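You operate a simulated robot arm through the tools that you are given. There is no shell and no other tool. Be economical: measure what you need, move in short steps, check, and stop when the job is done.

You are at the controls of a simulated robot arm. One attempt, no reset.

TASK
Wipe the grey dust off the winder's board, then stand the blue-banded brass box on it.
Fine: use the cream pad and put it back; lid on the polish tin; the box comes out of the opened clamp. What is to be rubbed or washed off counts as gone when no trace of it is left.

The check looks at the end state, three seconds after you hand in, the way a careful person would. Anything else that was tipped, shoved, dropped, spilled or broken makes it a failure. A push-on lid holds only when it is set on centred and level and pressed home; a screw cap is set on level and turned clockwise until tight.

THE ROBOT
A 7-joint arm with a two-finger parallel gripper, fixed in place. Base frame: the origin is at the foot of the arm, x ahead of it, y to its left, z up; the work surface is at about z = 0.762. Lengths are in m, angles in degrees, forces in N, time in s.
With the tool pointing down near the work surface it reaches from about 0.3 to 0.7 m from the base axis. Its first joint turns from -66.0 to 66.0 degrees. Payload 1.57 kg.
The tool frame sits at the grasp point between the pads (the TCP): z along the fingers, y along the line on which they close. The tips reach 0.03 m beyond it. Largest opening 0.11 m; finger width 0.024, thickness 0.012; the body of the gripper, 0.048 by 0.112 m, starts 0.078 m behind the TCP.
Orientation is that of the tool frame in the base frame, as [roll, pitch, yaw] about the fixed x, y, z axes, in that order (R = Rz(yaw) Ry(pitch) Rx(roll)). With the fingers straight down and closing along the base's y, the tool's x points along the base's -x, its y along +y and its z along -z.

THE INTERFACE
- The arm moves only by the tool drive_tool. Its argument "commands" is a list of rows, each a list of 3 entries, a list of its own where there are three numbers: the shift along the base's x, y, z in m, then the turn, a rotation vector about the base's x, y, z in degrees, then the gripper command, from -1 (shut) to 1 (fully open), values between in proportion. In form: [[[dx, dy, dz], [rx, ry, rz], grip], ...]. A call has 1 to 20 rows; each row shifts and turns the commanded pose from where the row before left it. Each row takes 0.2 s and may step no farther than 0.05 m and 8.6 degrees from the row before; otherwise, or with a gripper value out of range, the whole call is refused. Where a pose cannot be reached the arm comes as near as it can. A force on the tool above 70 N (or 10 N above the force at the start of the call, whichever is more), or a blocked arm, ends the call early, and 0.2 s more pass. Each finger travels about 0.108 m/s and halts on what it meets, pressing with about 29 N; the grip force reading is that of the motor and also rises with nothing between the fingers. The clock runs only during rows and for 0.2 s after the last one: add rows that do not move to give the fingers time. The reply holds the time, the measured pose of the TCP, the force on the tool along the base axes, the opening and the grip force, in the units named above and with some noise, with the torque about the TCP (base axes, N m) and any sound that the robot's microphone picked up.
- Cameras (640 x 400 px; columns grow to the right, rows downward): "scene" is fixed at [0.1574, -0.3946, 1.3836]; the picture's right is [0.74, -0.68, 0.00], its down [-0.57, -0.62, -0.54] and it looks along [0.36, 0.39, -0.84] (base axes); focal length 220 px, centre (320, 200). "wrist" rides on the gripper at [0.07, 0.016, -0.141] in the tool frame; the picture's right is [-0.23, 0.97, 0.00], its down [-0.86, -0.20, -0.48] and it looks along [-0.47, -0.11, 0.88] (tool axes); focal length 222 px, centre (320, 200).
- grab_frame(camera): a new picture of that camera. It takes no simulated time.
- probe_pixels(camera, pixels): for up to 12 pixels [column, row] of the newest picture of that camera ("zoom" is the newest enlarged one), the place [x, y, z] in the base frame of the surface seen there, good to about 0.002 m, but the place of the scene camera against the robot may be out by one fixed shift of up to 0.025 m in any direction. It takes no simulated time.
- enlarge(camera, box): a new picture of the part [left, top, right, bottom] of that camera's present view, enlarged. It takes no simulated time.
- hand_in(): hands the job in; it is judged then, once.

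Keep the steps short. Do not move on a guess: measure, check each grasp and each placing, and mend mistakes. In all there are 80 turns and 54 pictures (those below and enlarged ones count). Leave the gripper open and the arm clear of the work at the hand-in unless told otherwise, and finish with a single line.

The tools are called after ">>>" as name(argument=value, ...) on one line, values as JSON. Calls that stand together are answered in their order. drive_tool: Moves the arm, as the interface text tells. Its arguments: {"type":"object","properties":{"commands":{"type":"array","items":{"type":"array"}}},"required":["commands"]} The other tools are called the same way: grab_frame (camera) takes a picture; probe_pixels (camera, pixels) gives the place of the surface under pixels of a picture; enlarge (camera, box) takes an enlarged picture of a part of a camera's view; hand_in () hands the job in.

At the start:

```text
clock: 0.0
tool_pos: [0.3667, 0.1714, 1.0471]
tcp_rot: [179.9, 0.0, -180.0]
wrist_force: [-0.6, -0.3, 0.0]
torque: [-0.01, 0.0, -0.01]
finger_gap: 0.1097
grasp_force: 0.2
```

scene: 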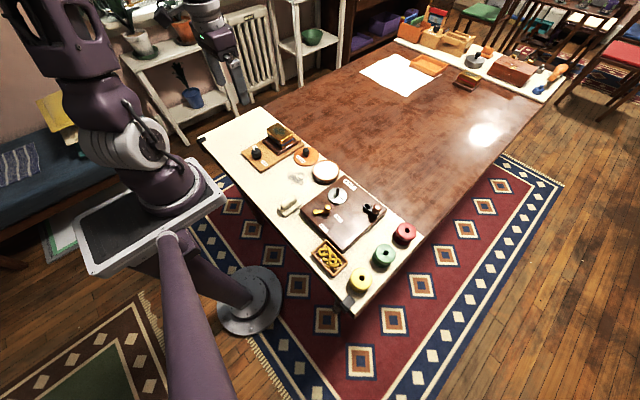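
wrist: 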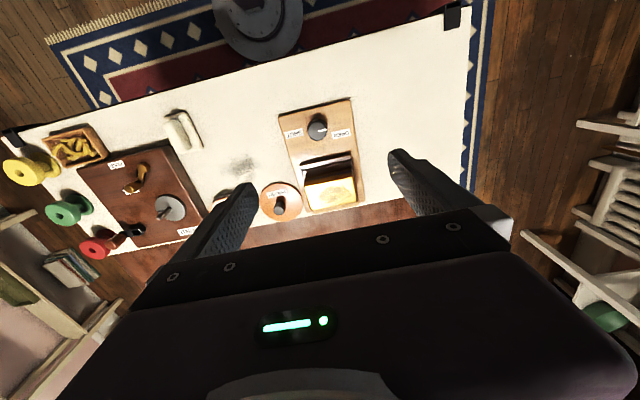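

I see a work mat holding a clamp board (left), a winder board (right), a tin, a pad and spools. I'll enlarge the scene to identify each one.

>>> enlarge(camera="scene", box=[230, 110, 350, 185])

>>> enlarge(camera="scene", box=[270, 160, 430, 290])

>>> enlarge(camera="wrist", box=[200, 80, 400, 220])

>>> enlarge(camera="wrist", box=[0, 90, 240, 260])

```text
5.33 times, centred on (290, 148) of scene
```

zoom: 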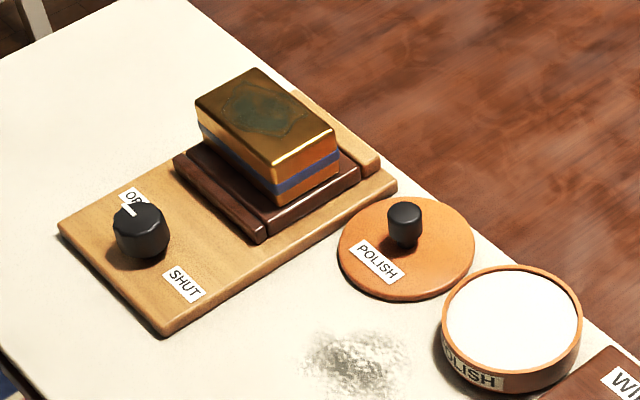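

```text
3.08 times, centred on (350, 225) of scene
```

zoom: 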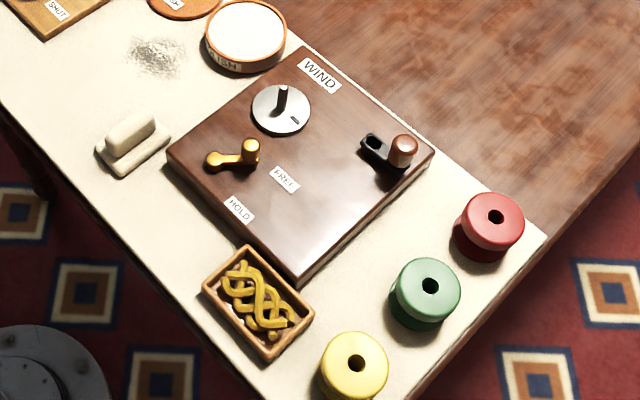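

```text
2.86 times, centred on (300, 150) of wrist
```

zoom: 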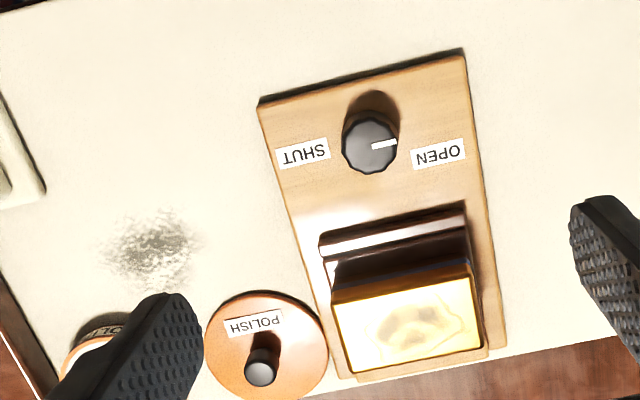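

```text
2.35 times, centred on (120, 175) of wrist
```

zoom: 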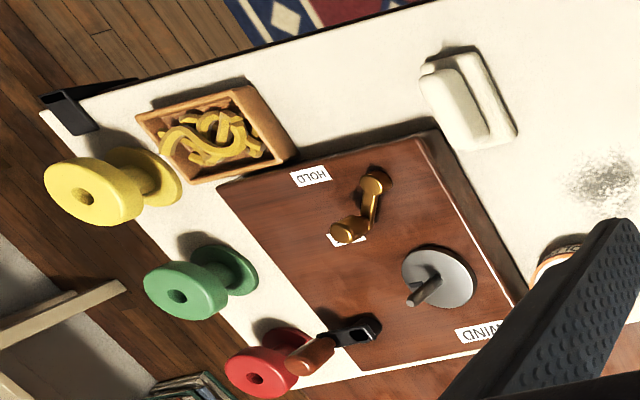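

Grey dust shows on the cream surface near (300,178), and I can't yet tell if there is any on the winder board. I'll probe the main features with the wrist camera and the scene camera to find the offset.

>>> grab_frame(camera="wrist")

>>> probe_pixels(camera="wrist", pixels=[[317, 129], [280, 211], [330, 190], [240, 165], [181, 132], [170, 208], [133, 192], [352, 97], [280, 112], [78, 160], [189, 180], [328, 165]])

>>> probe_pixels(camera="scene", pixels=[[256, 152], [306, 150], [281, 132], [298, 179], [290, 206], [326, 172], [340, 192], [334, 208], [372, 209], [342, 232], [328, 259], [345, 250]])

```text
47 pictures are left
```

wrist: 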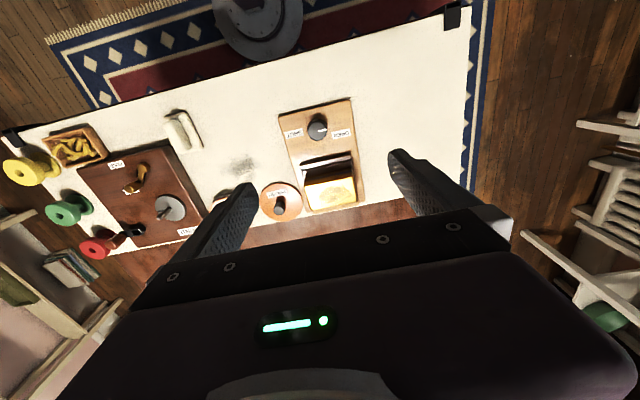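

```text
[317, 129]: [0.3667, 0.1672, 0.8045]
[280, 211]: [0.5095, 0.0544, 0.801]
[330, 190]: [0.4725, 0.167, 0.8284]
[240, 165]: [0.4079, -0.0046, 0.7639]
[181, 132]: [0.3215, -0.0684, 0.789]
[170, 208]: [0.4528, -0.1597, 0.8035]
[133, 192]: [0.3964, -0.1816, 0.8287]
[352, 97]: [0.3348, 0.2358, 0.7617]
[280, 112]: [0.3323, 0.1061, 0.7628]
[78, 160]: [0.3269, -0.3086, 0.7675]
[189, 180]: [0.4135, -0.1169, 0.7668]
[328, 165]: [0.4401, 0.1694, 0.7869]
```

```text
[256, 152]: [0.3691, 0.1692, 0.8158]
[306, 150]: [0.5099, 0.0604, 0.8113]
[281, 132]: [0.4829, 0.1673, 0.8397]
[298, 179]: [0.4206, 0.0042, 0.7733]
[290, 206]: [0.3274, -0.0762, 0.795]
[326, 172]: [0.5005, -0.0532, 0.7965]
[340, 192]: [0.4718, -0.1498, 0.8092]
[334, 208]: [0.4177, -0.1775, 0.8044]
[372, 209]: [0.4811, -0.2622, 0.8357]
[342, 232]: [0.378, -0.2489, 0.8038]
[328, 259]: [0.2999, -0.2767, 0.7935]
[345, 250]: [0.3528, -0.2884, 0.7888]
```

The scene camera reads about 0.01 m high, so I'll rely on the wrist camera. Next I'll move over the winder board, staying high, for a close look.

>>> drive_tool(commands=[[[-0.005, -0.045, 0], [0, 0, 0], 1], [[-0.005, -0.045, 0], [0, 0, 0], 1], [[-0.005, -0.045, 0], [0, 0, 0], 1], [[-0.005, -0.045, 0], [0, 0, 0], 1], [[-0.005, -0.045, 0], [0, 0, 0], 1], [[-0.005, -0.045, 0], [0, 0, 0], 1], [[-0.005, -0.04, 0], [0, 0, 0], 1], [[0, -0.02, -0.02], [0, 0, 0], 1], [[0, 0, 0], [0, 0, 0], 1]])

>>> grab_frame(camera="wrist")

```text
clock: 2.0
tool_pos: [0.3303, -0.1572, 1.0291]
tcp_rot: [-179.9, 0.1, -180.0]
wrist_force: [-0.2, 0.8, -0.1]
torque: [-0.03, 0.02, -0.03]
finger_gap: 0.1099
grasp_force: 0.2
```

```text
46 pictures are left
```

wrist: 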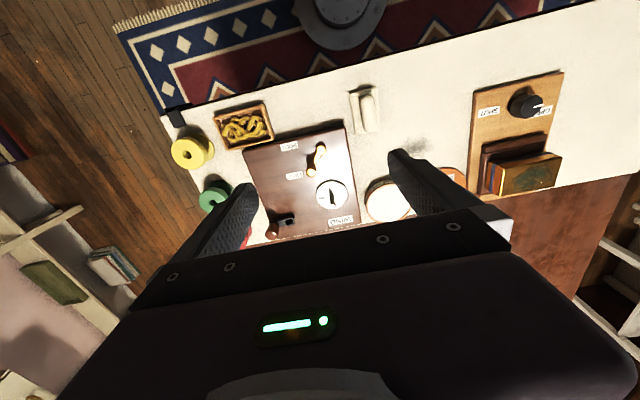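

>>> enlarge(camera="wrist", box=[230, 115, 390, 245])

>>> enlarge(camera="wrist", box=[450, 60, 580, 200])

```text
3.08 times, centred on (310, 180) of wrist
```

zoom: 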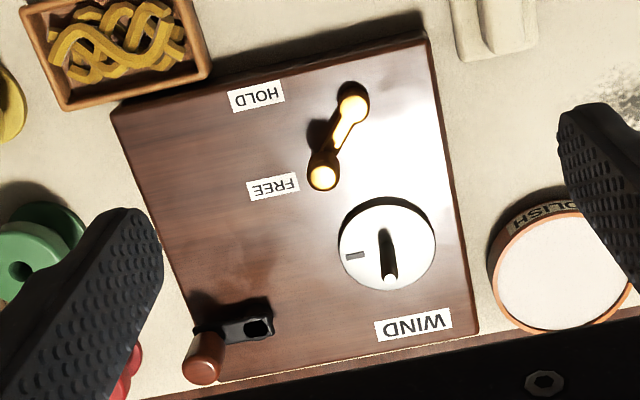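

```text
2.86 times, centred on (515, 130) of wrist
```

zoom: 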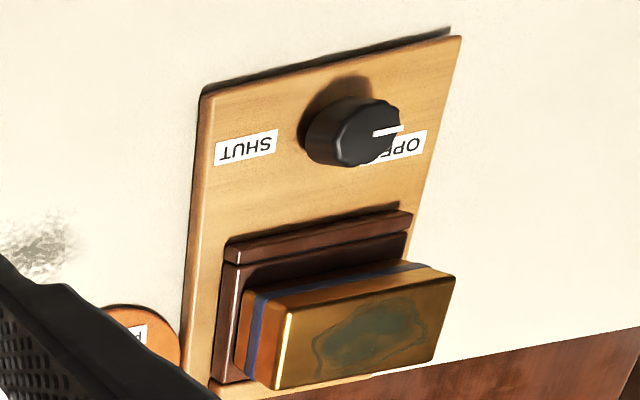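

I can't see dust on the winder board, but part of it is in glare. I'll zoom in on it from the scene camera.

>>> enlarge(camera="scene", box=[300, 172, 390, 250])

>>> enlarge(camera="scene", box=[235, 115, 320, 170])

```text
5.13 times, centred on (345, 211) of scene
```

zoom: 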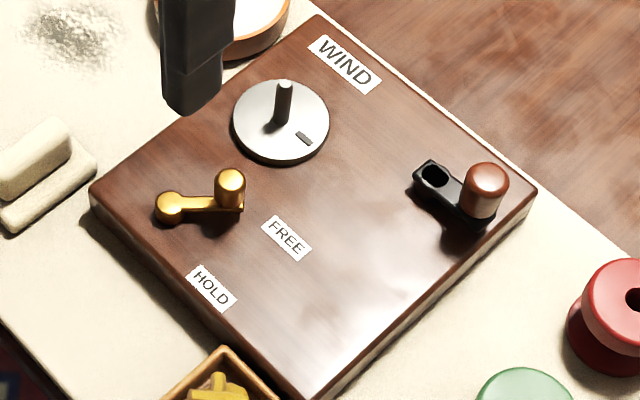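

```text
7.27 times, centred on (278, 142) of scene
```

zoom: 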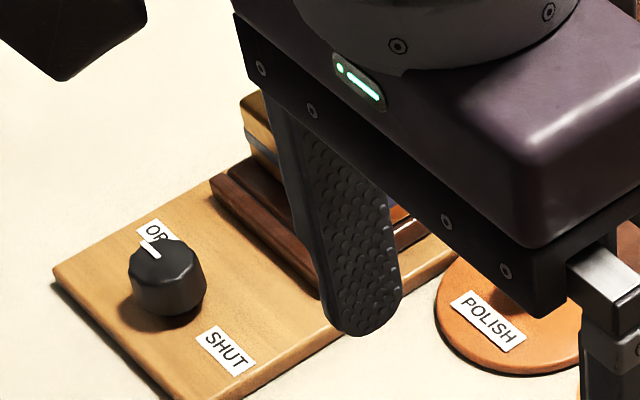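

Still no dust is visible on the winder board. I want a closer view from another angle before deciding, so I'll go lower and further back.

>>> drive_tool(commands=[[[-0.02, -0.02, -0.03], [0, 0, 0], 1], [[-0.015, -0.03, -0.03], [0, 0, 0], 1], [[-0.01, -0.03, -0.03], [0, 0, 0], 1], [[0, 0, 0], [0, 0, 0], 1], [[0, 0, 0], [0, 0, 0], 1]])

>>> enlarge(camera="wrist", box=[160, 60, 480, 260])

```text
clock: 3.2
tool_pos: [0.2885, -0.2394, 0.9394]
tcp_rot: [179.9, 0.0, -179.8]
wrist_force: [-0.2, 0.6, -0.6]
torque: [-0.04, -0.02, 0.03]
finger_gap: 0.11
grasp_force: 0.1
```

```text
2.00 times, centred on (320, 160) of wrist
```

zoom: 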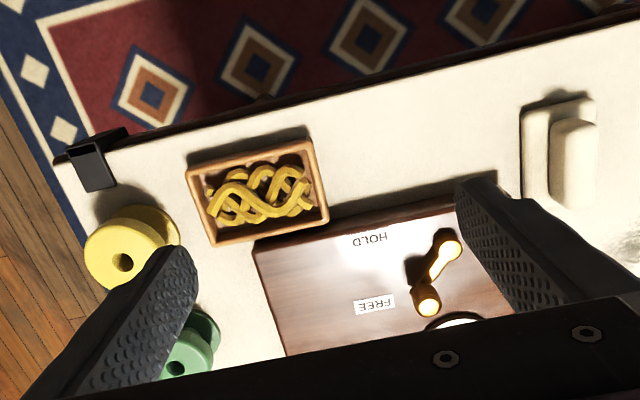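

The winder board looks clean. There's another cream board at the far end of the table, so I'll look at what's on it.

>>> enlarge(camera="scene", box=[350, 0, 610, 110])

>>> enlarge(camera="scene", box=[190, 100, 430, 320])

```text
2.46 times, centred on (480, 55) of scene
```

zoom: 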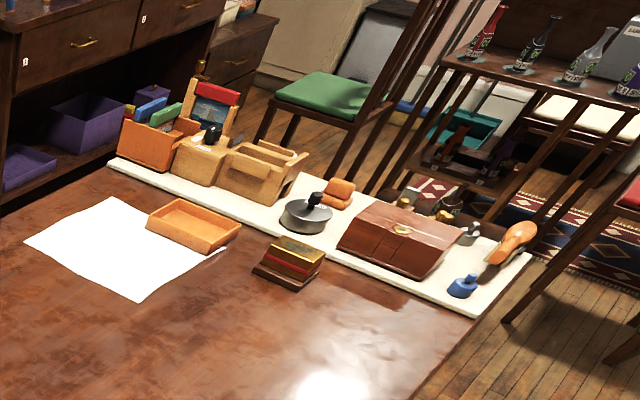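

```text
1.82 times, centred on (310, 210) of scene
```

zoom: 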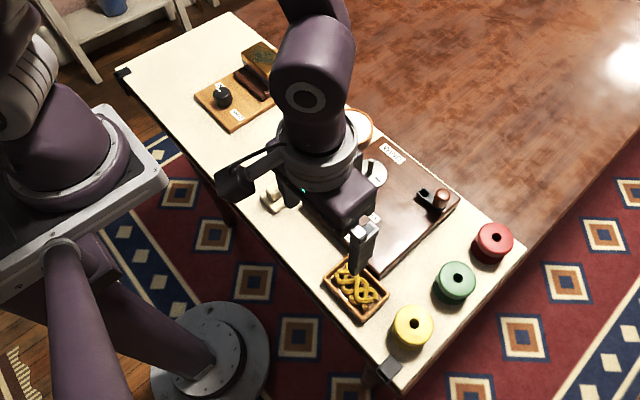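

The far board has only the red-banded distractor box. The only grey dust is on the cream clip-edged board that the winder stands on, with its centre near (0.408,-0.005). So that cream board is the winder's board, and I'll stand the box where the dust was. First I'll move to view the pad closely.

>>> drive_tool(commands=[[[0, 0.045, 0.01], [0, 0, 0], 1], [[0, 0.045, 0.01], [0, 0, 0], 1], [[0, 0.045, 0], [0, 0, 0], 1], [[0, 0.045, 0], [0, 0, 0], 1], [[0, 0, 0], [0, 0, 0], 1], [[0, 0, 0], [0, 0, 0], 1]])

>>> enlarge(camera="wrist", box=[200, 50, 440, 200])

```text
clock: 4.6
tool_pos: [0.2857, -0.057, 0.9581]
tcp_rot: [-179.9, 0.0, 180.0]
wrist_force: [0.2, 0.0, 0.4]
torque: [-0.05, 0.0, 0.02]
finger_gap: 0.1097
grasp_force: 0.1
```

```text
2.67 times, centred on (320, 125) of wrist
```

zoom: 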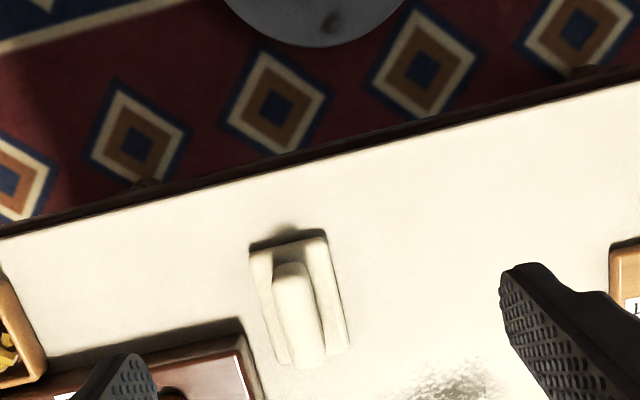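

I'll probe the pad's corners, its handle and the dust edges.

>>> probe_pixels(camera="zoom", pixels=[[254, 256], [324, 243], [281, 358], [343, 344], [279, 272], [301, 270], [302, 352], [321, 348], [297, 312], [400, 398], [450, 365], [500, 385]])

```text
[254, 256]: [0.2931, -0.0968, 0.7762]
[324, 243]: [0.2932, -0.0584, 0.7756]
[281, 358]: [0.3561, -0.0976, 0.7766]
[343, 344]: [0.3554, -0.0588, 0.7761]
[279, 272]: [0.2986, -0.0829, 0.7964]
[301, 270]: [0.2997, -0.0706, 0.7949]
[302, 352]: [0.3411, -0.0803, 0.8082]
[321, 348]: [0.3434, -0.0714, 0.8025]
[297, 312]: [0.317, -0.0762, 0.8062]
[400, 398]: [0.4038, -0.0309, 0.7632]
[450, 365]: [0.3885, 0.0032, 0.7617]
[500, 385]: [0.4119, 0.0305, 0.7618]
```

The pad is square to the axes with its centre at (0.3245,-0.078). The handle is 18 mm wide along y with its top at z 0.808. I'll go above it with a 36 mm opening.

>>> drive_tool(commands=[[[0.02, -0.011, 0], [0, 0, 0], -0.35], [[0.019, -0.01, 0], [0, 0, 0], -0.35], [[0, 0, -0.04], [0, 0, 0], -0.35], [[0, 0, -0.03], [0, 0, 0], -0.35], [[0, 0, 0], [0, 0, 0], -0.35], [[0, 0, 0], [0, 0, 0], -0.35]])

>>> grab_frame(camera="wrist")

```text
clock: 6.0
tool_pos: [0.3264, -0.0791, 0.8875]
tcp_rot: [-179.9, 0.0, -179.9]
wrist_force: [0.0, 0.6, -0.3]
torque: [-0.01, -0.01, 0.01]
finger_gap: 0.0357
grasp_force: 0.0
```

```text
37 pictures are left
```

wrist: 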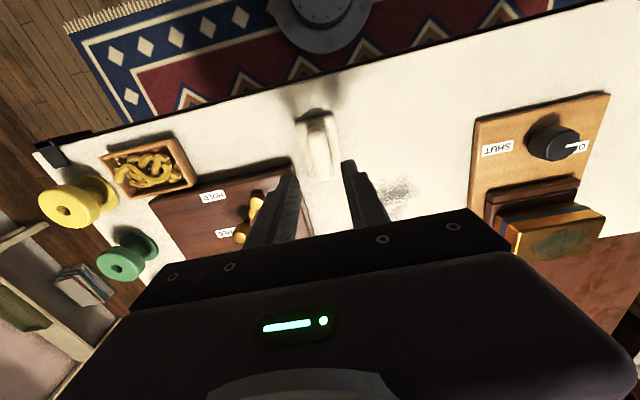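

Before descending I'll check the winder board's edge against the left finger.

>>> probe_pixels(camera="wrist", pixels=[[290, 159], [296, 170], [287, 165], [318, 140], [311, 165], [331, 165], [372, 190], [412, 190], [395, 180], [395, 210]])

```text
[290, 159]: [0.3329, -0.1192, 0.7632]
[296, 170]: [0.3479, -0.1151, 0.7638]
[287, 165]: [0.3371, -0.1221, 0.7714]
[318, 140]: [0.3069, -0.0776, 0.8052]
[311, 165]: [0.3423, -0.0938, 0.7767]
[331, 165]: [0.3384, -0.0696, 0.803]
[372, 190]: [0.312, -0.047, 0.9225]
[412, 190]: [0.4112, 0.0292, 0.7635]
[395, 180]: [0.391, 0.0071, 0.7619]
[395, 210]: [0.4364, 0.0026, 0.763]
```

The winder edge is at y ≈ -0.12 and the finger's outer face will be at -0.109, so it clears. I'll descend to z 0.812 and close.

>>> drive_tool(commands=[[[-0.001, 0.001, -0.03], [0, 0, 0], -0.35], [[0, 0, -0.03], [0, 0, 0], -0.35], [[0, 0, -0.015], [0, 0, 0], -0.35], [[0, 0, 0], [0, 0, 0], -0.35], [[0, 0, 0], [0, 0, 0], -1], [[0, 0, 0], [0, 0, 0], -1], [[0, 0, 0], [0, 0, 0], -1]])

```text
clock: 7.6
tool_pos: [0.3244, -0.0792, 0.8135]
tcp_rot: [180.0, -0.1, 180.0]
wrist_force: [-0.3, 0.4, 0.8]
torque: [-0.02, 0.0, -0.02]
finger_gap: 0.0189
grasp_force: 29.0
```

The pad is gripped with a gap of 18.9 mm. I'll lift 30 mm, carry it over the dust, and take a picture.

>>> drive_tool(commands=[[[0, 0, 0.03], [0, 0, 0], -1], [[0.03, 0.02, 0], [0, 0, 0], -1], [[0.03, 0.03, 0], [0, 0, 0], -1], [[0.02, 0.03, 0], [0, 0, 0], -1], [[0, 0, 0], [0, 0, 0], -1], [[0, 0, 0], [0, 0, 0], -1]])

>>> grab_frame(camera="wrist")

```text
clock: 9.0
tool_pos: [0.4077, 0.0012, 0.8445]
tcp_rot: [-180.0, -0.1, -179.9]
wrist_force: [-0.8, -0.1, -0.5]
torque: [0.03, -0.02, 0.03]
finger_gap: 0.0002
grasp_force: 21.8
```

```text
36 pictures are left
```

wrist: 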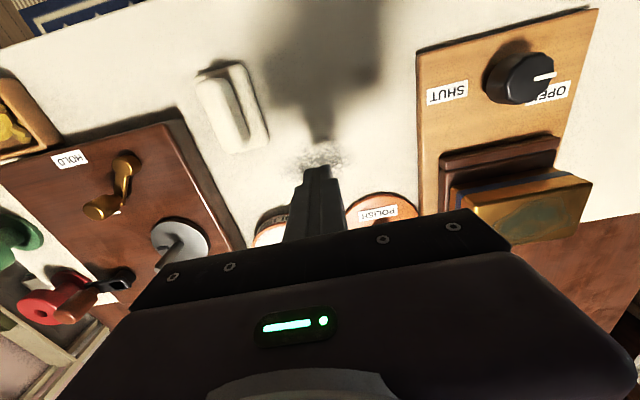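

The fingers slipped off and the pad is still near its place. I'll measure it again and look at the handle's shape.

>>> enlarge(camera="wrist", box=[170, 40, 300, 170])

>>> probe_pixels(camera="wrist", pixels=[[199, 83], [241, 68], [222, 150], [264, 136], [213, 80], [232, 75], [238, 138], [252, 134], [230, 105], [222, 90], [216, 100], [235, 115]])

```text
3.08 times, centred on (235, 105) of wrist
```

zoom: 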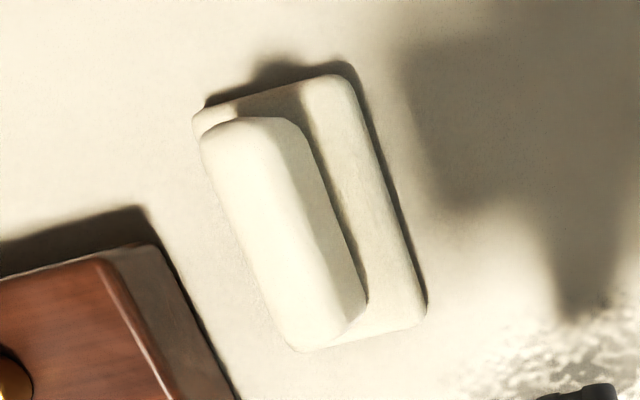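

```text
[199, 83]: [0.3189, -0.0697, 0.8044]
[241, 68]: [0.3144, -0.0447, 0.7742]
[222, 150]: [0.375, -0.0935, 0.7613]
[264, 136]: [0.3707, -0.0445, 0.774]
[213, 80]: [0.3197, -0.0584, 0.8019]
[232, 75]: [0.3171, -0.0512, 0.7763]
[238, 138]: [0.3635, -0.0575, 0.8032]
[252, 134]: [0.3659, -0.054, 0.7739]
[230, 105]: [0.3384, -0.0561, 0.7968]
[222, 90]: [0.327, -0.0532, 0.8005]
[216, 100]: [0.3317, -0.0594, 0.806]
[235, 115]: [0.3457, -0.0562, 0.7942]
```

The pad was dragged to about (0.343,-0.064), and its home was (0.3245,-0.078). I'll regrip it lower, wait longer, and lift slowly.

>>> drive_tool(commands=[[[0, 0, 0.04], [0, 0, 0], -0.35], [[-0.032, -0.033, 0], [0, 0, 0], -0.35], [[-0.032, -0.032, 0], [0, 0, 0], -0.35], [[0, 0, 0], [0, 0, 0], -0.35], [[0, 0, -0.03], [0, 0, 0], -0.35], [[0, 0, -0.03], [0, 0, 0], -0.35], [[0, 0, -0.016], [0, 0, 0], -0.35], [[0, 0, 0], [0, 0, 0], -0.35], [[0, 0, 0], [0, 0, 0], -0.35]])

>>> enlarge(camera="wrist", box=[220, 80, 420, 220])

```text
clock: 11.0
tool_pos: [0.3401, -0.0641, 0.8069]
tcp_rot: [-179.9, 0.0, -180.0]
wrist_force: [0.2, -0.4, -0.5]
torque: [0.0, -0.03, 0.02]
finger_gap: 0.0358
grasp_force: 0.0
```

```text
2.86 times, centred on (320, 150) of wrist
```

zoom: 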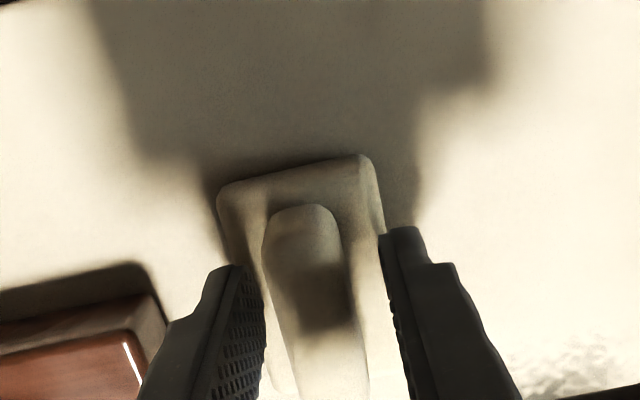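

The fingers straddle the handle. I'll close, wait, and lift slowly.

>>> drive_tool(commands=[[[0, 0, 0], [0, 0, 0], -1], [[0, 0, 0], [0, 0, 0], -1], [[0, 0, 0], [0, 0, 0], -1], [[0, 0, 0], [0, 0, 0], -1], [[0, 0, 0.005], [0, 0, 0], -1], [[0, 0, 0.005], [0, 0, 0], -1], [[0, 0, 0.005], [0, 0, 0], -1], [[0, 0, 0], [0, 0, 0], -1]])

>>> enlarge(camera="wrist", box=[220, 80, 420, 220])

```text
clock: 12.8
tool_pos: [0.3403, -0.0636, 0.8216]
tcp_rot: [-180.0, 0.0, -180.0]
wrist_force: [-0.9, -1.2, -0.7]
torque: [0.01, 0.02, 0.01]
finger_gap: 0.0188
grasp_force: 28.8
```

```text
2.86 times, centred on (320, 150) of wrist
```

zoom: 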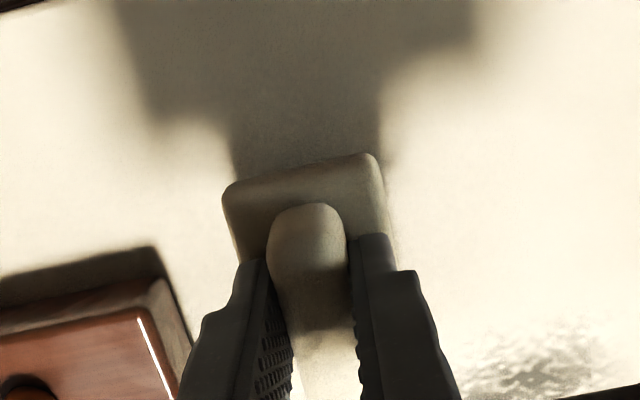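

The pad lifts with the fingers. I'll carry it slowly over the dust and lower it to light contact.

>>> drive_tool(commands=[[[0.012, 0.012, 0], [0, 0, 0], -1], [[0.014, 0.013, 0], [0, 0, 0], -1], [[0.014, 0.013, 0], [0, 0, 0], -1], [[0.014, 0.013, 0], [0, 0, 0], -1], [[0.012, 0.012, 0], [0, 0, 0], -1], [[0, 0, -0.008], [0, 0, 0], -1], [[0, 0, -0.006], [0, 0, 0], -1], [[0, 0, -0.003], [0, 0, 0], -1], [[0, 0, 0], [0, 0, 0], -1]])

```text
clock: 14.8
tool_pos: [0.4062, -0.0012, 0.8056]
tcp_rot: [180.0, 0.1, 179.9]
wrist_force: [-4.8, 0.9, 49.7]
torque: [0.05, 0.18, -0.03]
finger_gap: 0.0187
grasp_force: 29.3
```

Contact force is 50 N, which is too hard. I'll ease up and check.

>>> drive_tool(commands=[[[0, 0, 0.001], [0, 0, 0], -1], [[0, 0, 0], [0, 0, 0], -1]])

```text
clock: 15.4
tool_pos: [0.4062, -0.0018, 0.805]
tcp_rot: [179.9, -0.1, -179.9]
wrist_force: [-1.8, 0.9, 15.1]
torque: [0.01, -0.09, 0.01]
finger_gap: 0.0187
grasp_force: 28.5
```

15 N is good. Now I'll make slow strokes along y.

>>> drive_tool(commands=[[[0, 0.012, 0], [0, 0, 0], -1], [[0, 0.012, 0], [0, 0, 0], -1], [[0, 0.012, 0], [0, 0, 0], -1], [[0, -0.012, 0], [0, 0, 0], -1], [[0, -0.012, 0], [0, 0, 0], -1], [[0, -0.012, 0], [0, 0, 0], -1], [[0, -0.012, 0], [0, 0, 0], -1], [[0, -0.012, 0], [0, 0, 0], -1], [[0, -0.012, 0], [0, 0, 0], -1], [[0, 0.012, 0], [0, 0, 0], -1], [[0, 0.012, 0], [0, 0, 0], -1], [[0, 0.012, 0], [0, 0, 0], -1], [[0, 0.012, 0], [0, 0, 0], -1], [[0, 0.012, 0], [0, 0, 0], -1], [[0, 0.012, 0], [0, 0, 0], -1], [[0, -0.012, 0], [0, 0, 0], -1], [[0, -0.012, 0], [0, 0, 0], -1], [[0, -0.012, 0], [0, 0, 0], -1], [[0, 0, 0], [0, 0, 0], -1]])

>>> grab_frame(camera="wrist")

```text
clock: 19.4
tool_pos: [0.4056, -0.0011, 0.8061]
tcp_rot: [-179.9, 0.0, -179.9]
wrist_force: [0.1, -0.1, -1.0]
torque: [0.0, 0.01, 0.01]
finger_gap: 0.0189
grasp_force: 29.3
```

```text
32 pictures are left
```

wrist: 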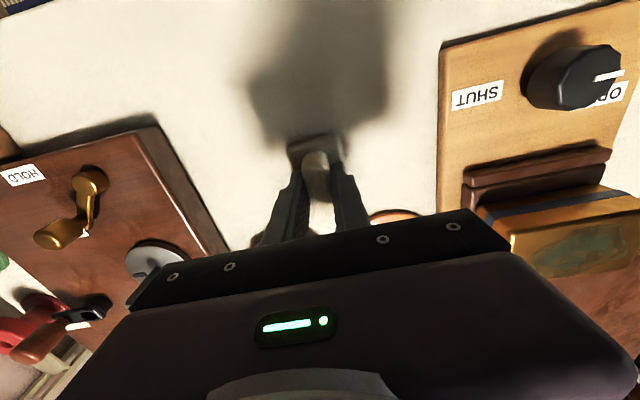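

Contact force faded to 0 as the pad settled in the grip. I'll lift gently and move aside to look at the patch.

>>> drive_tool(commands=[[[0, 0, 0.006], [0, 0, 0], -1], [[0, 0, 0.006], [0, 0, 0], -1], [[-0.016, -0.015, 0], [0, 0, 0], -1], [[-0.016, -0.015, 0], [0, 0, 0], -1], [[-0.016, -0.015, 0], [0, 0, 0], -1], [[-0.016, -0.015, 0], [0, 0, 0], -1], [[0, 0, 0], [0, 0, 0], -1]])

>>> enlarge(camera="wrist", box=[270, 80, 490, 220])

>>> enlarge(camera="scene", box=[250, 135, 350, 205])

```text
clock: 21.0
tool_pos: [0.343, -0.0625, 0.8183]
tcp_rot: [-180.0, 0.0, -180.0]
wrist_force: [-0.4, -0.5, -1.2]
torque: [0.0, 0.0, -0.01]
finger_gap: 0.0187
grasp_force: 28.4
```

```text
2.86 times, centred on (380, 150) of wrist
```

zoom: 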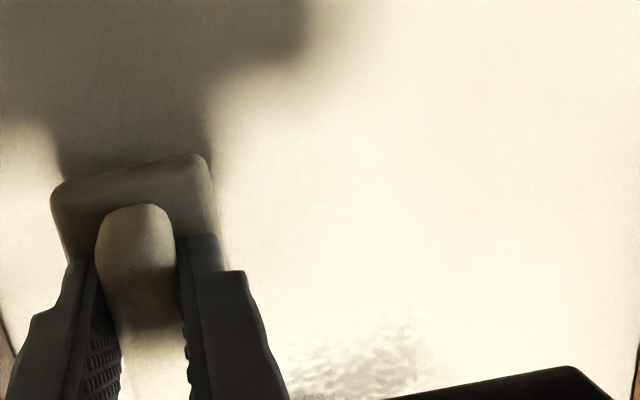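

```text
5.71 times, centred on (300, 170) of scene
```

zoom: 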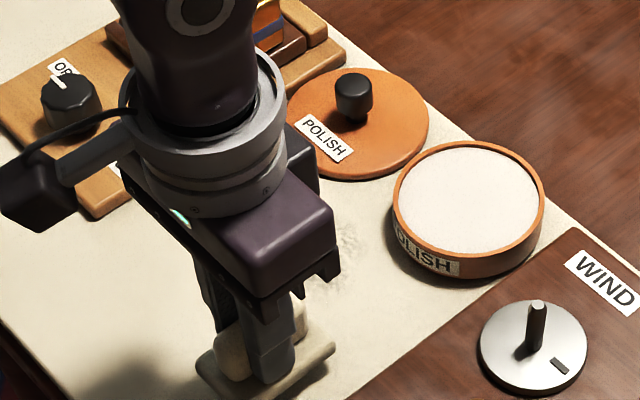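

The dust is fading but some remains. I'll go back and scrub again, re-pressing a little as I go.

>>> drive_tool(commands=[[[0.016, 0.015, 0], [0, 0, 0], -1], [[0.016, 0.015, 0], [0, 0, 0], -1], [[0.016, 0.015, 0], [0, 0, 0], -1], [[0.016, 0.015, 0], [0, 0, 0], -1], [[0, 0, -0.006], [0, 0, 0], -1], [[0, 0, -0.006], [0, 0, 0], -1], [[0, 0, 0], [0, 0, 0], -1], [[0, 0, -0.0006], [0, 0, 0], -1], [[0, 0, 0], [0, 0, 0], -1]])

```text
clock: 23.0
tool_pos: [0.4072, -0.0016, 0.8063]
tcp_rot: [179.9, 0.1, 180.0]
wrist_force: [-0.7, 2.0, 47.6]
torque: [0.08, 0.12, 0.03]
finger_gap: 0.019
grasp_force: 29.1
```

That reads 48 N at the moment of contact. I'll ease up slightly and stroke.

>>> drive_tool(commands=[[[0, 0, 0.0005], [0, 0, 0], -1], [[0, 0.012, 0], [0, 0, 0], -1], [[0, 0.012, 0], [0, 0, 0], -1], [[0, 0.012, 0], [0, 0, 0], -1], [[0, -0.012, 0], [0, 0, 0], -1], [[0, -0.012, 0], [0, 0, 0], -1], [[0, -0.012, 0], [0, 0, 0], -1], [[0, -0.012, -0.0003], [0, 0, 0], -1], [[0, -0.012, 0], [0, 0, 0], -1], [[0, -0.012, 0], [0, 0, 0], -1], [[0, 0.012, 0], [0, 0, 0], -1], [[0, 0.012, 0], [0, 0, 0], -1], [[0, 0.012, -0.0002], [0, 0, 0], -1], [[0, 0.012, 0], [0, 0, 0], -1], [[0, 0.012, 0], [0, 0, 0], -1], [[0, 0.012, 0], [0, 0, 0], -1], [[0, -0.012, 0], [0, 0, 0], -1], [[0, -0.012, 0], [0, 0, 0], -1], [[0, -0.012, 0], [0, 0, 0], -1]])

```text
clock: 27.0
tool_pos: [0.4077, 0.0003, 0.8049]
tcp_rot: [-179.9, 0.1, -179.9]
wrist_force: [1.3, 16.1, 31.5]
torque: [0.47, 0.04, -0.05]
finger_gap: 0.0187
grasp_force: 28.8
```

Contact is good at 31 N with friction. I'll do another set with small x variations.

>>> drive_tool(commands=[[[-0.006, 0.006, 0], [0, 0, 0], -1], [[0, 0.012, 0], [0, 0, 0], -1], [[0, 0.012, 0], [0, 0, 0], -1], [[0, -0.012, 0], [0, 0, 0], -1], [[0, -0.012, 0], [0, 0, 0], -1], [[0, -0.012, 0], [0, 0, 0], -1], [[0, -0.012, 0], [0, 0, 0], -1], [[0, -0.012, 0], [0, 0, 0], -1], [[0.009, 0, 0], [0, 0, 0], -1], [[0, 0.012, 0], [0, 0, 0], -1], [[0, 0.012, 0], [0, 0, 0], -1], [[0, 0.012, 0], [0, 0, 0], -1], [[0, 0.012, 0], [0, 0, 0], -1], [[0, 0.012, 0], [0, 0, 0], -1], [[0, -0.012, 0], [0, 0, 0], -1], [[0, -0.012, 0], [0, 0, 0], -1], [[-0.003, -0.006, 0], [0, 0, 0], -1], [[0, 0, 0], [0, 0, 0], -1]])

>>> drive_tool(commands=[[[0, 0, 0.006], [0, 0, 0], -1], [[0, 0, 0.006], [0, 0, 0], -1], [[-0.018, -0.017, 0], [0, 0, 0], -1], [[-0.018, -0.017, 0], [0, 0, 0], -1], [[-0.018, -0.017, 0], [0, 0, 0], -1], [[-0.018, -0.017, 0], [0, 0, 0], -1], [[0, 0, 0], [0, 0, 0], -1]])

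>>> grab_frame(camera="wrist")

>>> enlarge(camera="scene", box=[270, 150, 350, 206])

```text
clock: 30.2
tool_pos: [0.4105, 0.0249, 0.8064]
tcp_rot: [179.6, 0.0, -179.5]
wrist_force: [-3.0, 3.8, 23.1]
torque: [-0.31, 0.04, -0.07]
finger_gap: 0.0187
grasp_force: 29.0
stopped in row 16: the force on the tool passed its limit at 77 N (the readings are from after the stop); the commanded pose is now the measured one
```

```text
clock: 31.8
tool_pos: [0.3378, -0.0429, 0.8168]
tcp_rot: [179.6, 0.1, -179.5]
wrist_force: [-0.1, 0.3, -0.2]
torque: [0.02, 0.01, 0.0]
finger_gap: 0.0189
grasp_force: 28.7
```

```text
29 pictures are left
```

wrist: 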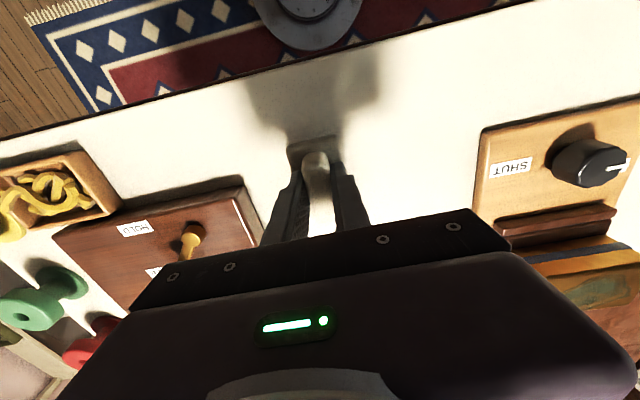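

```text
7.14 times, centred on (310, 178) of scene
```

zoom: 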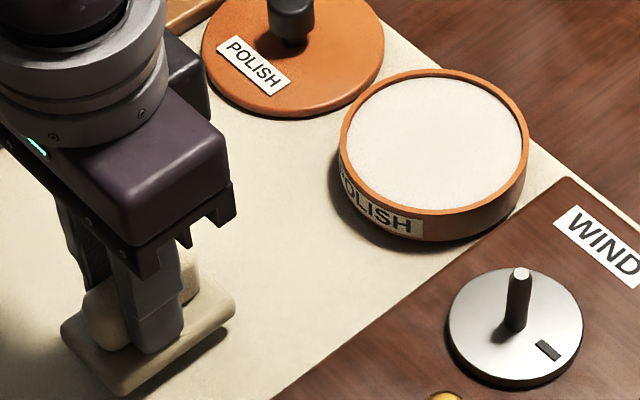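

Most of it looks gone. I'll hover over the pad's home position and inspect the whole patch before releasing.

>>> drive_tool(commands=[[[-0.005, -0.012, 0.02], [0.2, 0, 0], -1], [[-0.005, -0.012, 0.02], [0.2, 0, 0], -1], [[-0.005, -0.011, 0.02], [0, 0, 0], -1], [[0, 0, 0], [0, 0, 0], -1], [[0, 0, 0], [0, 0, 0], -1]])

>>> enlarge(camera="wrist", box=[320, 110, 500, 230])

>>> enlarge(camera="scene", box=[260, 140, 340, 206])

```text
clock: 33.0
tool_pos: [0.3236, -0.0781, 0.877]
tcp_rot: [179.0, 0.0, -179.5]
wrist_force: [-0.6, 0.0, 0.4]
torque: [0.0, 0.01, 0.04]
finger_gap: 0.0189
grasp_force: 29.0
```

```text
3.33 times, centred on (410, 170) of wrist
```

zoom: 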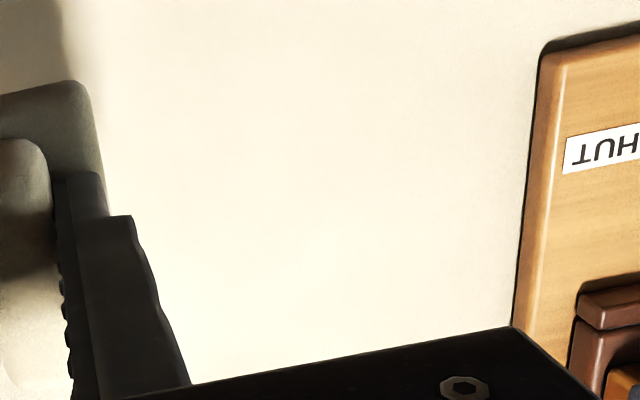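

```text
6.06 times, centred on (300, 173) of scene
```

zoom: 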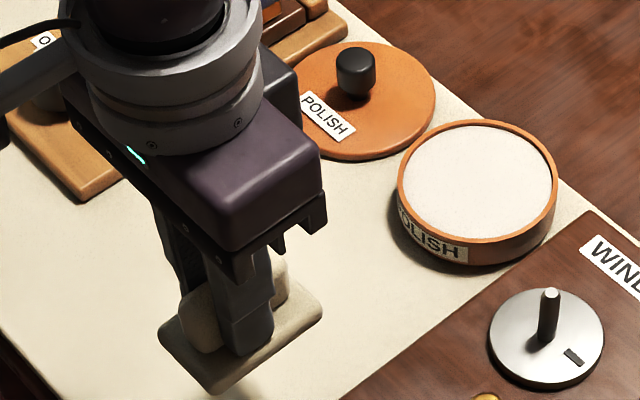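

The patch looks clean. I'll level the wrist and lower the pad onto its home spot.

>>> drive_tool(commands=[[[-0.001, 0, -0.02], [-0.8, 0, -0.4], -1], [[0, 0, -0.02], [0, 0, 0], -1], [[0, 0, -0.015], [0, 0, 0], -1], [[0, 0, -0.009], [0, 0, 0], -1], [[0, 0, -0.004], [0, 0, 0], -1], [[0, 0, -0.002], [0, 0, 0], -1], [[0, 0, 0], [0, 0, 0], -1]])

>>> enlarge(camera="wrist", box=[220, 80, 420, 220])

```text
clock: 34.6
tool_pos: [0.3212, -0.0796, 0.8077]
tcp_rot: [179.9, -0.1, -179.9]
wrist_force: [-0.7, -0.3, -0.7]
torque: [0.04, -0.03, 0.01]
finger_gap: 0.0186
grasp_force: 29.0
```

```text
2.86 times, centred on (320, 150) of wrist
```

zoom: 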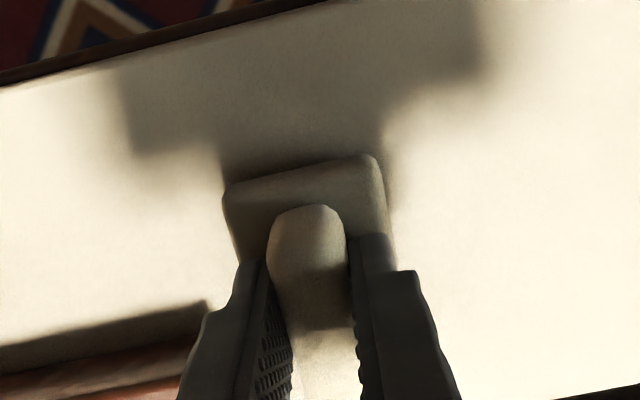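

No contact yet. I'll lower in 1 mm steps.

>>> drive_tool(commands=[[[0, 0, -0.001], [0, 0, 0], -1], [[0, 0, -0.001], [0, 0, 0], -1], [[0, 0, 0], [0, 0, 0], -1]])

```text
clock: 35.4
tool_pos: [0.3211, -0.0784, 0.8073]
tcp_rot: [179.9, 0.1, -179.9]
wrist_force: [0.9, -1.0, 40.6]
torque: [-0.1, 0.01, -0.01]
finger_gap: 0.019
grasp_force: 29.0
```

The pad is down on the surface. I'll open slightly and rise straight up.

>>> drive_tool(commands=[[[0, 0, 0.0008], [0, 0, 0], -1], [[0, 0, 0], [0, 0, 0], -0.35], [[0, 0, 0], [0, 0, 0], -0.35], [[0, 0, 0.01], [0, 0, 0], -0.35], [[0, 0, 0.03], [0, 0, 0], -0.35], [[0, 0, 0.04], [0, 0, 0], -0.35], [[0, 0, 0.04], [0, 0, 0], -0.35], [[-0.02, 0.035, 0.04], [0, 0, 0], 0.5], [[-0.02, 0.035, 0.02], [0, 0, 0], 1], [[0, 0.02, 0], [0, 0, 0], 1], [[0, 0, 0], [0, 0, 0], 1]])

>>> grab_frame(camera="wrist")

>>> enlarge(camera="wrist", box=[220, 80, 400, 230])

```text
refused: row 8 steps farther than a row can; nothing moved
```

```text
24 pictures are left
```

wrist: 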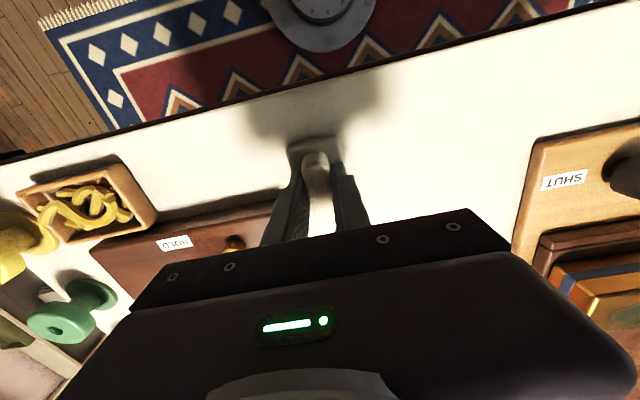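

```text
2.67 times, centred on (310, 155) of wrist
```

zoom: 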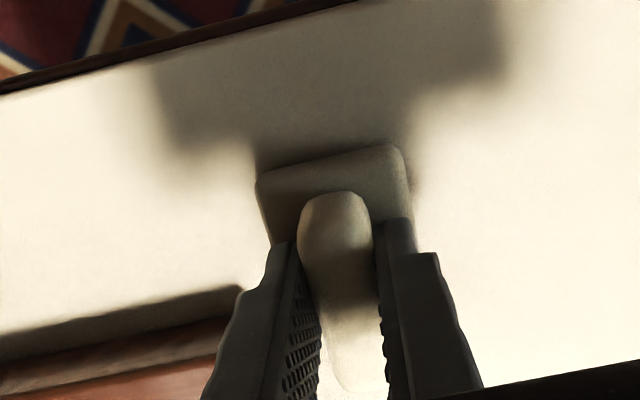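

One row stepped too far, so nothing moved. I'll resend it with smaller steps and position the arm to view the patch.

>>> drive_tool(commands=[[[0, 0, 0.0008], [0, 0, 0], -1], [[0, 0, 0], [0, 0, 0], -0.35], [[0, 0, 0], [0, 0, 0], -0.35], [[0, 0, 0.01], [0, 0, 0], -0.35], [[0, 0, 0.03], [0, 0, 0], -0.35], [[0, 0, 0.04], [0, 0, 0], -0.35], [[0, 0, 0.04], [0, 0, 0], -0.35], [[0.0, 0.035, 0.03], [0, 0, 0], 0.5], [[0.0, 0.035, 0.02], [0, 0, 0], 1], [[0.0, 0.03, 0.0], [0, 0, 0], 1], [[0, 0, 0], [0, 0, 0], 1], [[0, 0, 0], [0, 0, 0], 1]])

>>> grab_frame(camera="wrist")

```text
clock: 38.0
tool_pos: [0.3226, 0.02, 0.9756]
tcp_rot: [179.9, 0.0, -179.8]
wrist_force: [-0.2, -0.3, -0.1]
torque: [-0.01, 0.04, -0.01]
finger_gap: 0.1099
grasp_force: 0.0
```

```text
22 pictures are left
```

wrist: 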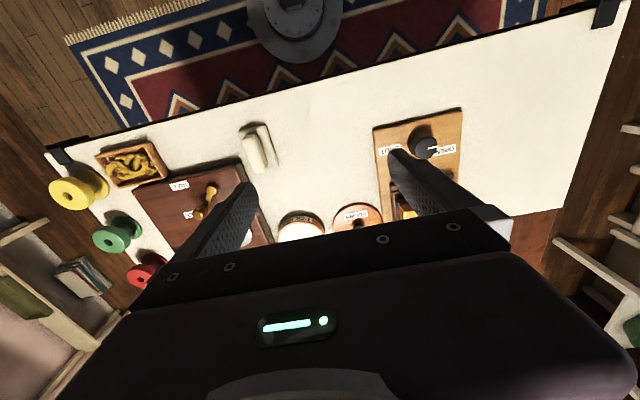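

The patch around (320,180) is in view and looks clean. I'll enlarge it, and probe the pad, tin and lid.

>>> enlarge(camera="wrist", box=[220, 110, 400, 235])

>>> probe_pixels(camera="wrist", pixels=[[240, 131], [267, 124], [250, 171], [277, 164], [251, 135], [264, 165], [352, 211], [361, 225], [300, 225], [280, 222], [322, 218], [300, 212]])

```text
3.20 times, centred on (310, 172) of wrist
```

zoom: 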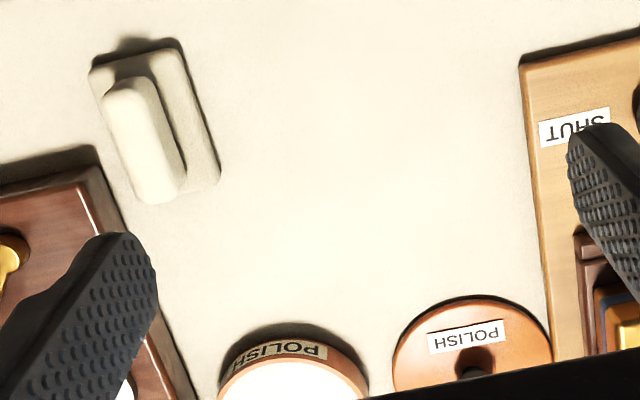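

```text
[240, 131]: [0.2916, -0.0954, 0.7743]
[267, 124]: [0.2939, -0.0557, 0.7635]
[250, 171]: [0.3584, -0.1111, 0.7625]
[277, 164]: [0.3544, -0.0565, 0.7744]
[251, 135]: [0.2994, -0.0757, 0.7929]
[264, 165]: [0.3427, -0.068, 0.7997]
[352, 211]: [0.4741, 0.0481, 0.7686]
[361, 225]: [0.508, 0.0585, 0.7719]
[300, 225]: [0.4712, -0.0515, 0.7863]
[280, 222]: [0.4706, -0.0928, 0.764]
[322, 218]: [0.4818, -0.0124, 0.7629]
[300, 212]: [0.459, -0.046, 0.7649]
```

The pad is home within about 2 mm and the patch is clean. Next is the polish lid, so I'll move to where I can see the lid and tin in full.

>>> drive_tool(commands=[[[0.03, 0, 0.02], [0, 0, 0], 1], [[0.03, 0, 0.02], [0, 0, 0], 1], [[0.02, 0, 0.02], [0, 0, 0], 1], [[0, 0, 0], [0, 0, 0], 1], [[0, 0, 0], [0, 0, 0], 1]])

>>> enlarge(camera="wrist", box=[240, 110, 400, 220])

```text
clock: 39.2
tool_pos: [0.4015, 0.0212, 1.0346]
tcp_rot: [179.9, 0.1, -179.9]
wrist_force: [0.3, -0.1, -0.1]
torque: [0.01, 0.02, -0.01]
finger_gap: 0.1099
grasp_force: 0.0
```

```text
3.64 times, centred on (320, 165) of wrist
```

zoom: 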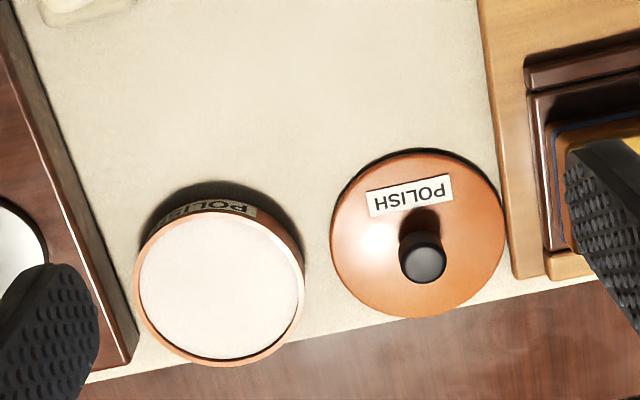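

Now I can see both in full. I'll probe the tin rim, lid edges and knob.

>>> probe_pixels(camera="zoom", pixels=[[137, 282], [302, 272], [213, 214], [224, 363], [335, 238], [501, 226], [413, 154], [429, 313], [424, 250], [404, 256], [442, 250], [220, 290]])

```text
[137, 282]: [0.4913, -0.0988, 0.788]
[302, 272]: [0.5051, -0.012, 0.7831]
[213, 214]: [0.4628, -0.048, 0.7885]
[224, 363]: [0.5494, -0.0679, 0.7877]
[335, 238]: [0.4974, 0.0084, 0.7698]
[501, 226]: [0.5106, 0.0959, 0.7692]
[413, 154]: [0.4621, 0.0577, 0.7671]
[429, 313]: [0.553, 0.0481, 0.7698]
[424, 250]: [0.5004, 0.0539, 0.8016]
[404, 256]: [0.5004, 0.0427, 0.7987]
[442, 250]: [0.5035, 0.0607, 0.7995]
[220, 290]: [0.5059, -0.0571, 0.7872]
```

The lid centre is about (0.505,0.0525) with its knob top at z 0.801. The tin centre is about (0.504,-0.0565) with its rim at z 0.788. I'll go above the lid knob with a 40 mm opening.

>>> drive_tool(commands=[[[0.03, 0.01, -0.02], [0, 0, 0], -0.2], [[0.03, 0.01, -0.03], [0, 0, 0], -0.2], [[0.03, 0.01, -0.03], [0, 0, 0], -0.2], [[0.011, 0.002, -0.04], [0, 0, 0], -0.2], [[0, 0, -0.03], [0, 0, 0], -0.2], [[0, 0, -0.025], [0, 0, 0], -0.2], [[0, 0, 0], [0, 0, 0], -0.2]])

>>> enlarge(camera="wrist", box=[200, 90, 440, 240])

```text
clock: 40.8
tool_pos: [0.5022, 0.0524, 0.8595]
tcp_rot: [179.9, 0.1, -179.8]
wrist_force: [-0.4, 1.0, -0.5]
torque: [0.01, -0.02, 0.0]
finger_gap: 0.0439
grasp_force: 0.1
```

```text
2.67 times, centred on (320, 165) of wrist
```

zoom: 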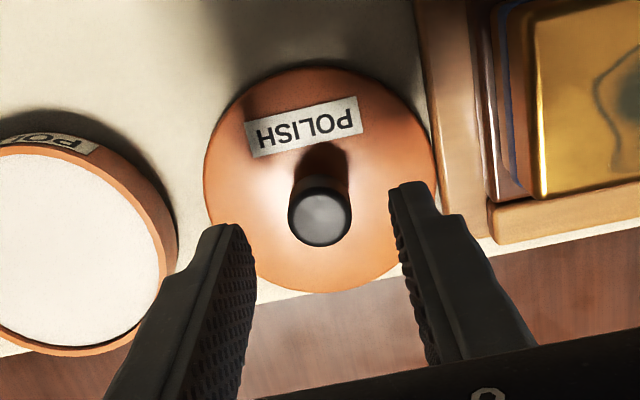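

I'll probe the knob and lid edges, and the visible tin rim, again from this close.

>>> probe_pixels(camera="zoom", pixels=[[320, 217], [293, 217], [348, 217], [320, 192], [320, 240], [208, 185], [432, 180], [318, 70], [322, 287], [160, 240], [140, 180], [40, 350]])

```text
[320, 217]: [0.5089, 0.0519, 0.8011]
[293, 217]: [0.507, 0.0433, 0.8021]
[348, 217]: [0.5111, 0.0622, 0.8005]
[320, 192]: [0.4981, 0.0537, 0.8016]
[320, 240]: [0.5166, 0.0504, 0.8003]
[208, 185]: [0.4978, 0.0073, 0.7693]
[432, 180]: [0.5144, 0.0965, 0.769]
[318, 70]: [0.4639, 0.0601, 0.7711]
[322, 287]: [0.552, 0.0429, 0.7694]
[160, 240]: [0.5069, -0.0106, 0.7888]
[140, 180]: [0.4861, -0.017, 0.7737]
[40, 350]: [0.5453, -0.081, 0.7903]
```

The knob centre is (0.507,0.052). I'll shift 5 mm in x, descend to z 0.804, grip and lift slowly.

>>> drive_tool(commands=[[[0.005, 0, 0], [0, 0, 0], -0.2], [[0, 0, -0.025], [0, 0, 0], -0.2], [[0, 0, -0.02], [0, 0, 0], -0.2], [[0, 0, -0.0105], [0, 0, 0], -0.2], [[0, 0, 0], [0, 0, 0], -0.2], [[0, 0, 0], [0, 0, 0], -1], [[0, 0, 0], [0, 0, 0], -1], [[0, 0, 0], [0, 0, 0], -1], [[0, 0, 0], [0, 0, 0], -1]])

```text
clock: 42.8
tool_pos: [0.5076, 0.0521, 0.8051]
tcp_rot: [179.9, 0.0, 180.0]
wrist_force: [0.2, -12.0, 0.5]
torque: [-0.43, -0.03, -0.03]
finger_gap: 0.0225
grasp_force: 28.6
```

Gripped at 22.5 mm. I'll lift slowly by 30 mm and check.

>>> drive_tool(commands=[[[0, 0, 0.004], [0, 0, 0], -1], [[0, 0, 0.005], [0, 0, 0], -1], [[0, 0, 0.006], [0, 0, 0], -1], [[0, 0, 0.007], [0, 0, 0], -1], [[0, 0, 0.008], [0, 0, 0], -1], [[0, 0, 0.008], [0, 0, 0], -1], [[0, 0, 0], [0, 0, 0], -1]])

>>> grab_frame(camera="wrist")

```text
clock: 44.4
tool_pos: [0.5088, 0.053, 0.8439]
tcp_rot: [179.9, 0.0, -179.9]
wrist_force: [0.0, -0.3, -0.1]
torque: [0.01, 0.0, 0.05]
finger_gap: 0.0227
grasp_force: 28.8
```

```text
18 pictures are left
```

wrist: 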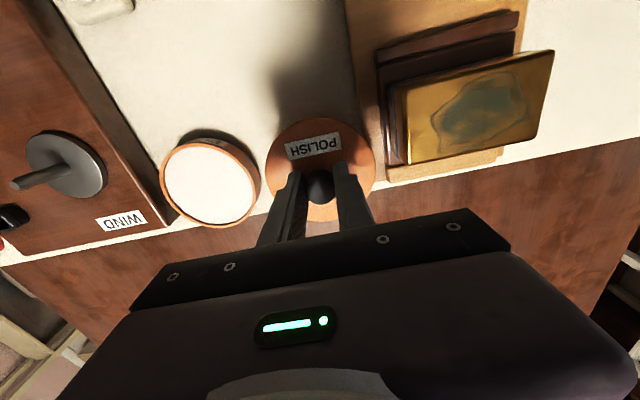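

The lid is held. I'll probe the tin rim all round, and the held lid's edges.

>>> probe_pixels(camera="wrist", pixels=[[163, 188], [257, 184], [203, 145], [216, 226], [173, 157], [246, 213], [240, 157], [178, 211], [268, 160], [373, 157], [317, 119], [210, 185]])

```text
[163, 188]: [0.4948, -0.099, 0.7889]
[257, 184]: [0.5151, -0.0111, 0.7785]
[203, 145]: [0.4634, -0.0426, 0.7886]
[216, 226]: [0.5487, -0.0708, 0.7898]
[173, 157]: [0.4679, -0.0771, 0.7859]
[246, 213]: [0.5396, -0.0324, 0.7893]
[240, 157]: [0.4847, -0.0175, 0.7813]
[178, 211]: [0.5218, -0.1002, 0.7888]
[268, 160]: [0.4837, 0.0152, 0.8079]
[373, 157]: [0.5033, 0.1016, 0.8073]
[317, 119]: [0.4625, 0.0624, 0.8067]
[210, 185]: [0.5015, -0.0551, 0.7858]
```

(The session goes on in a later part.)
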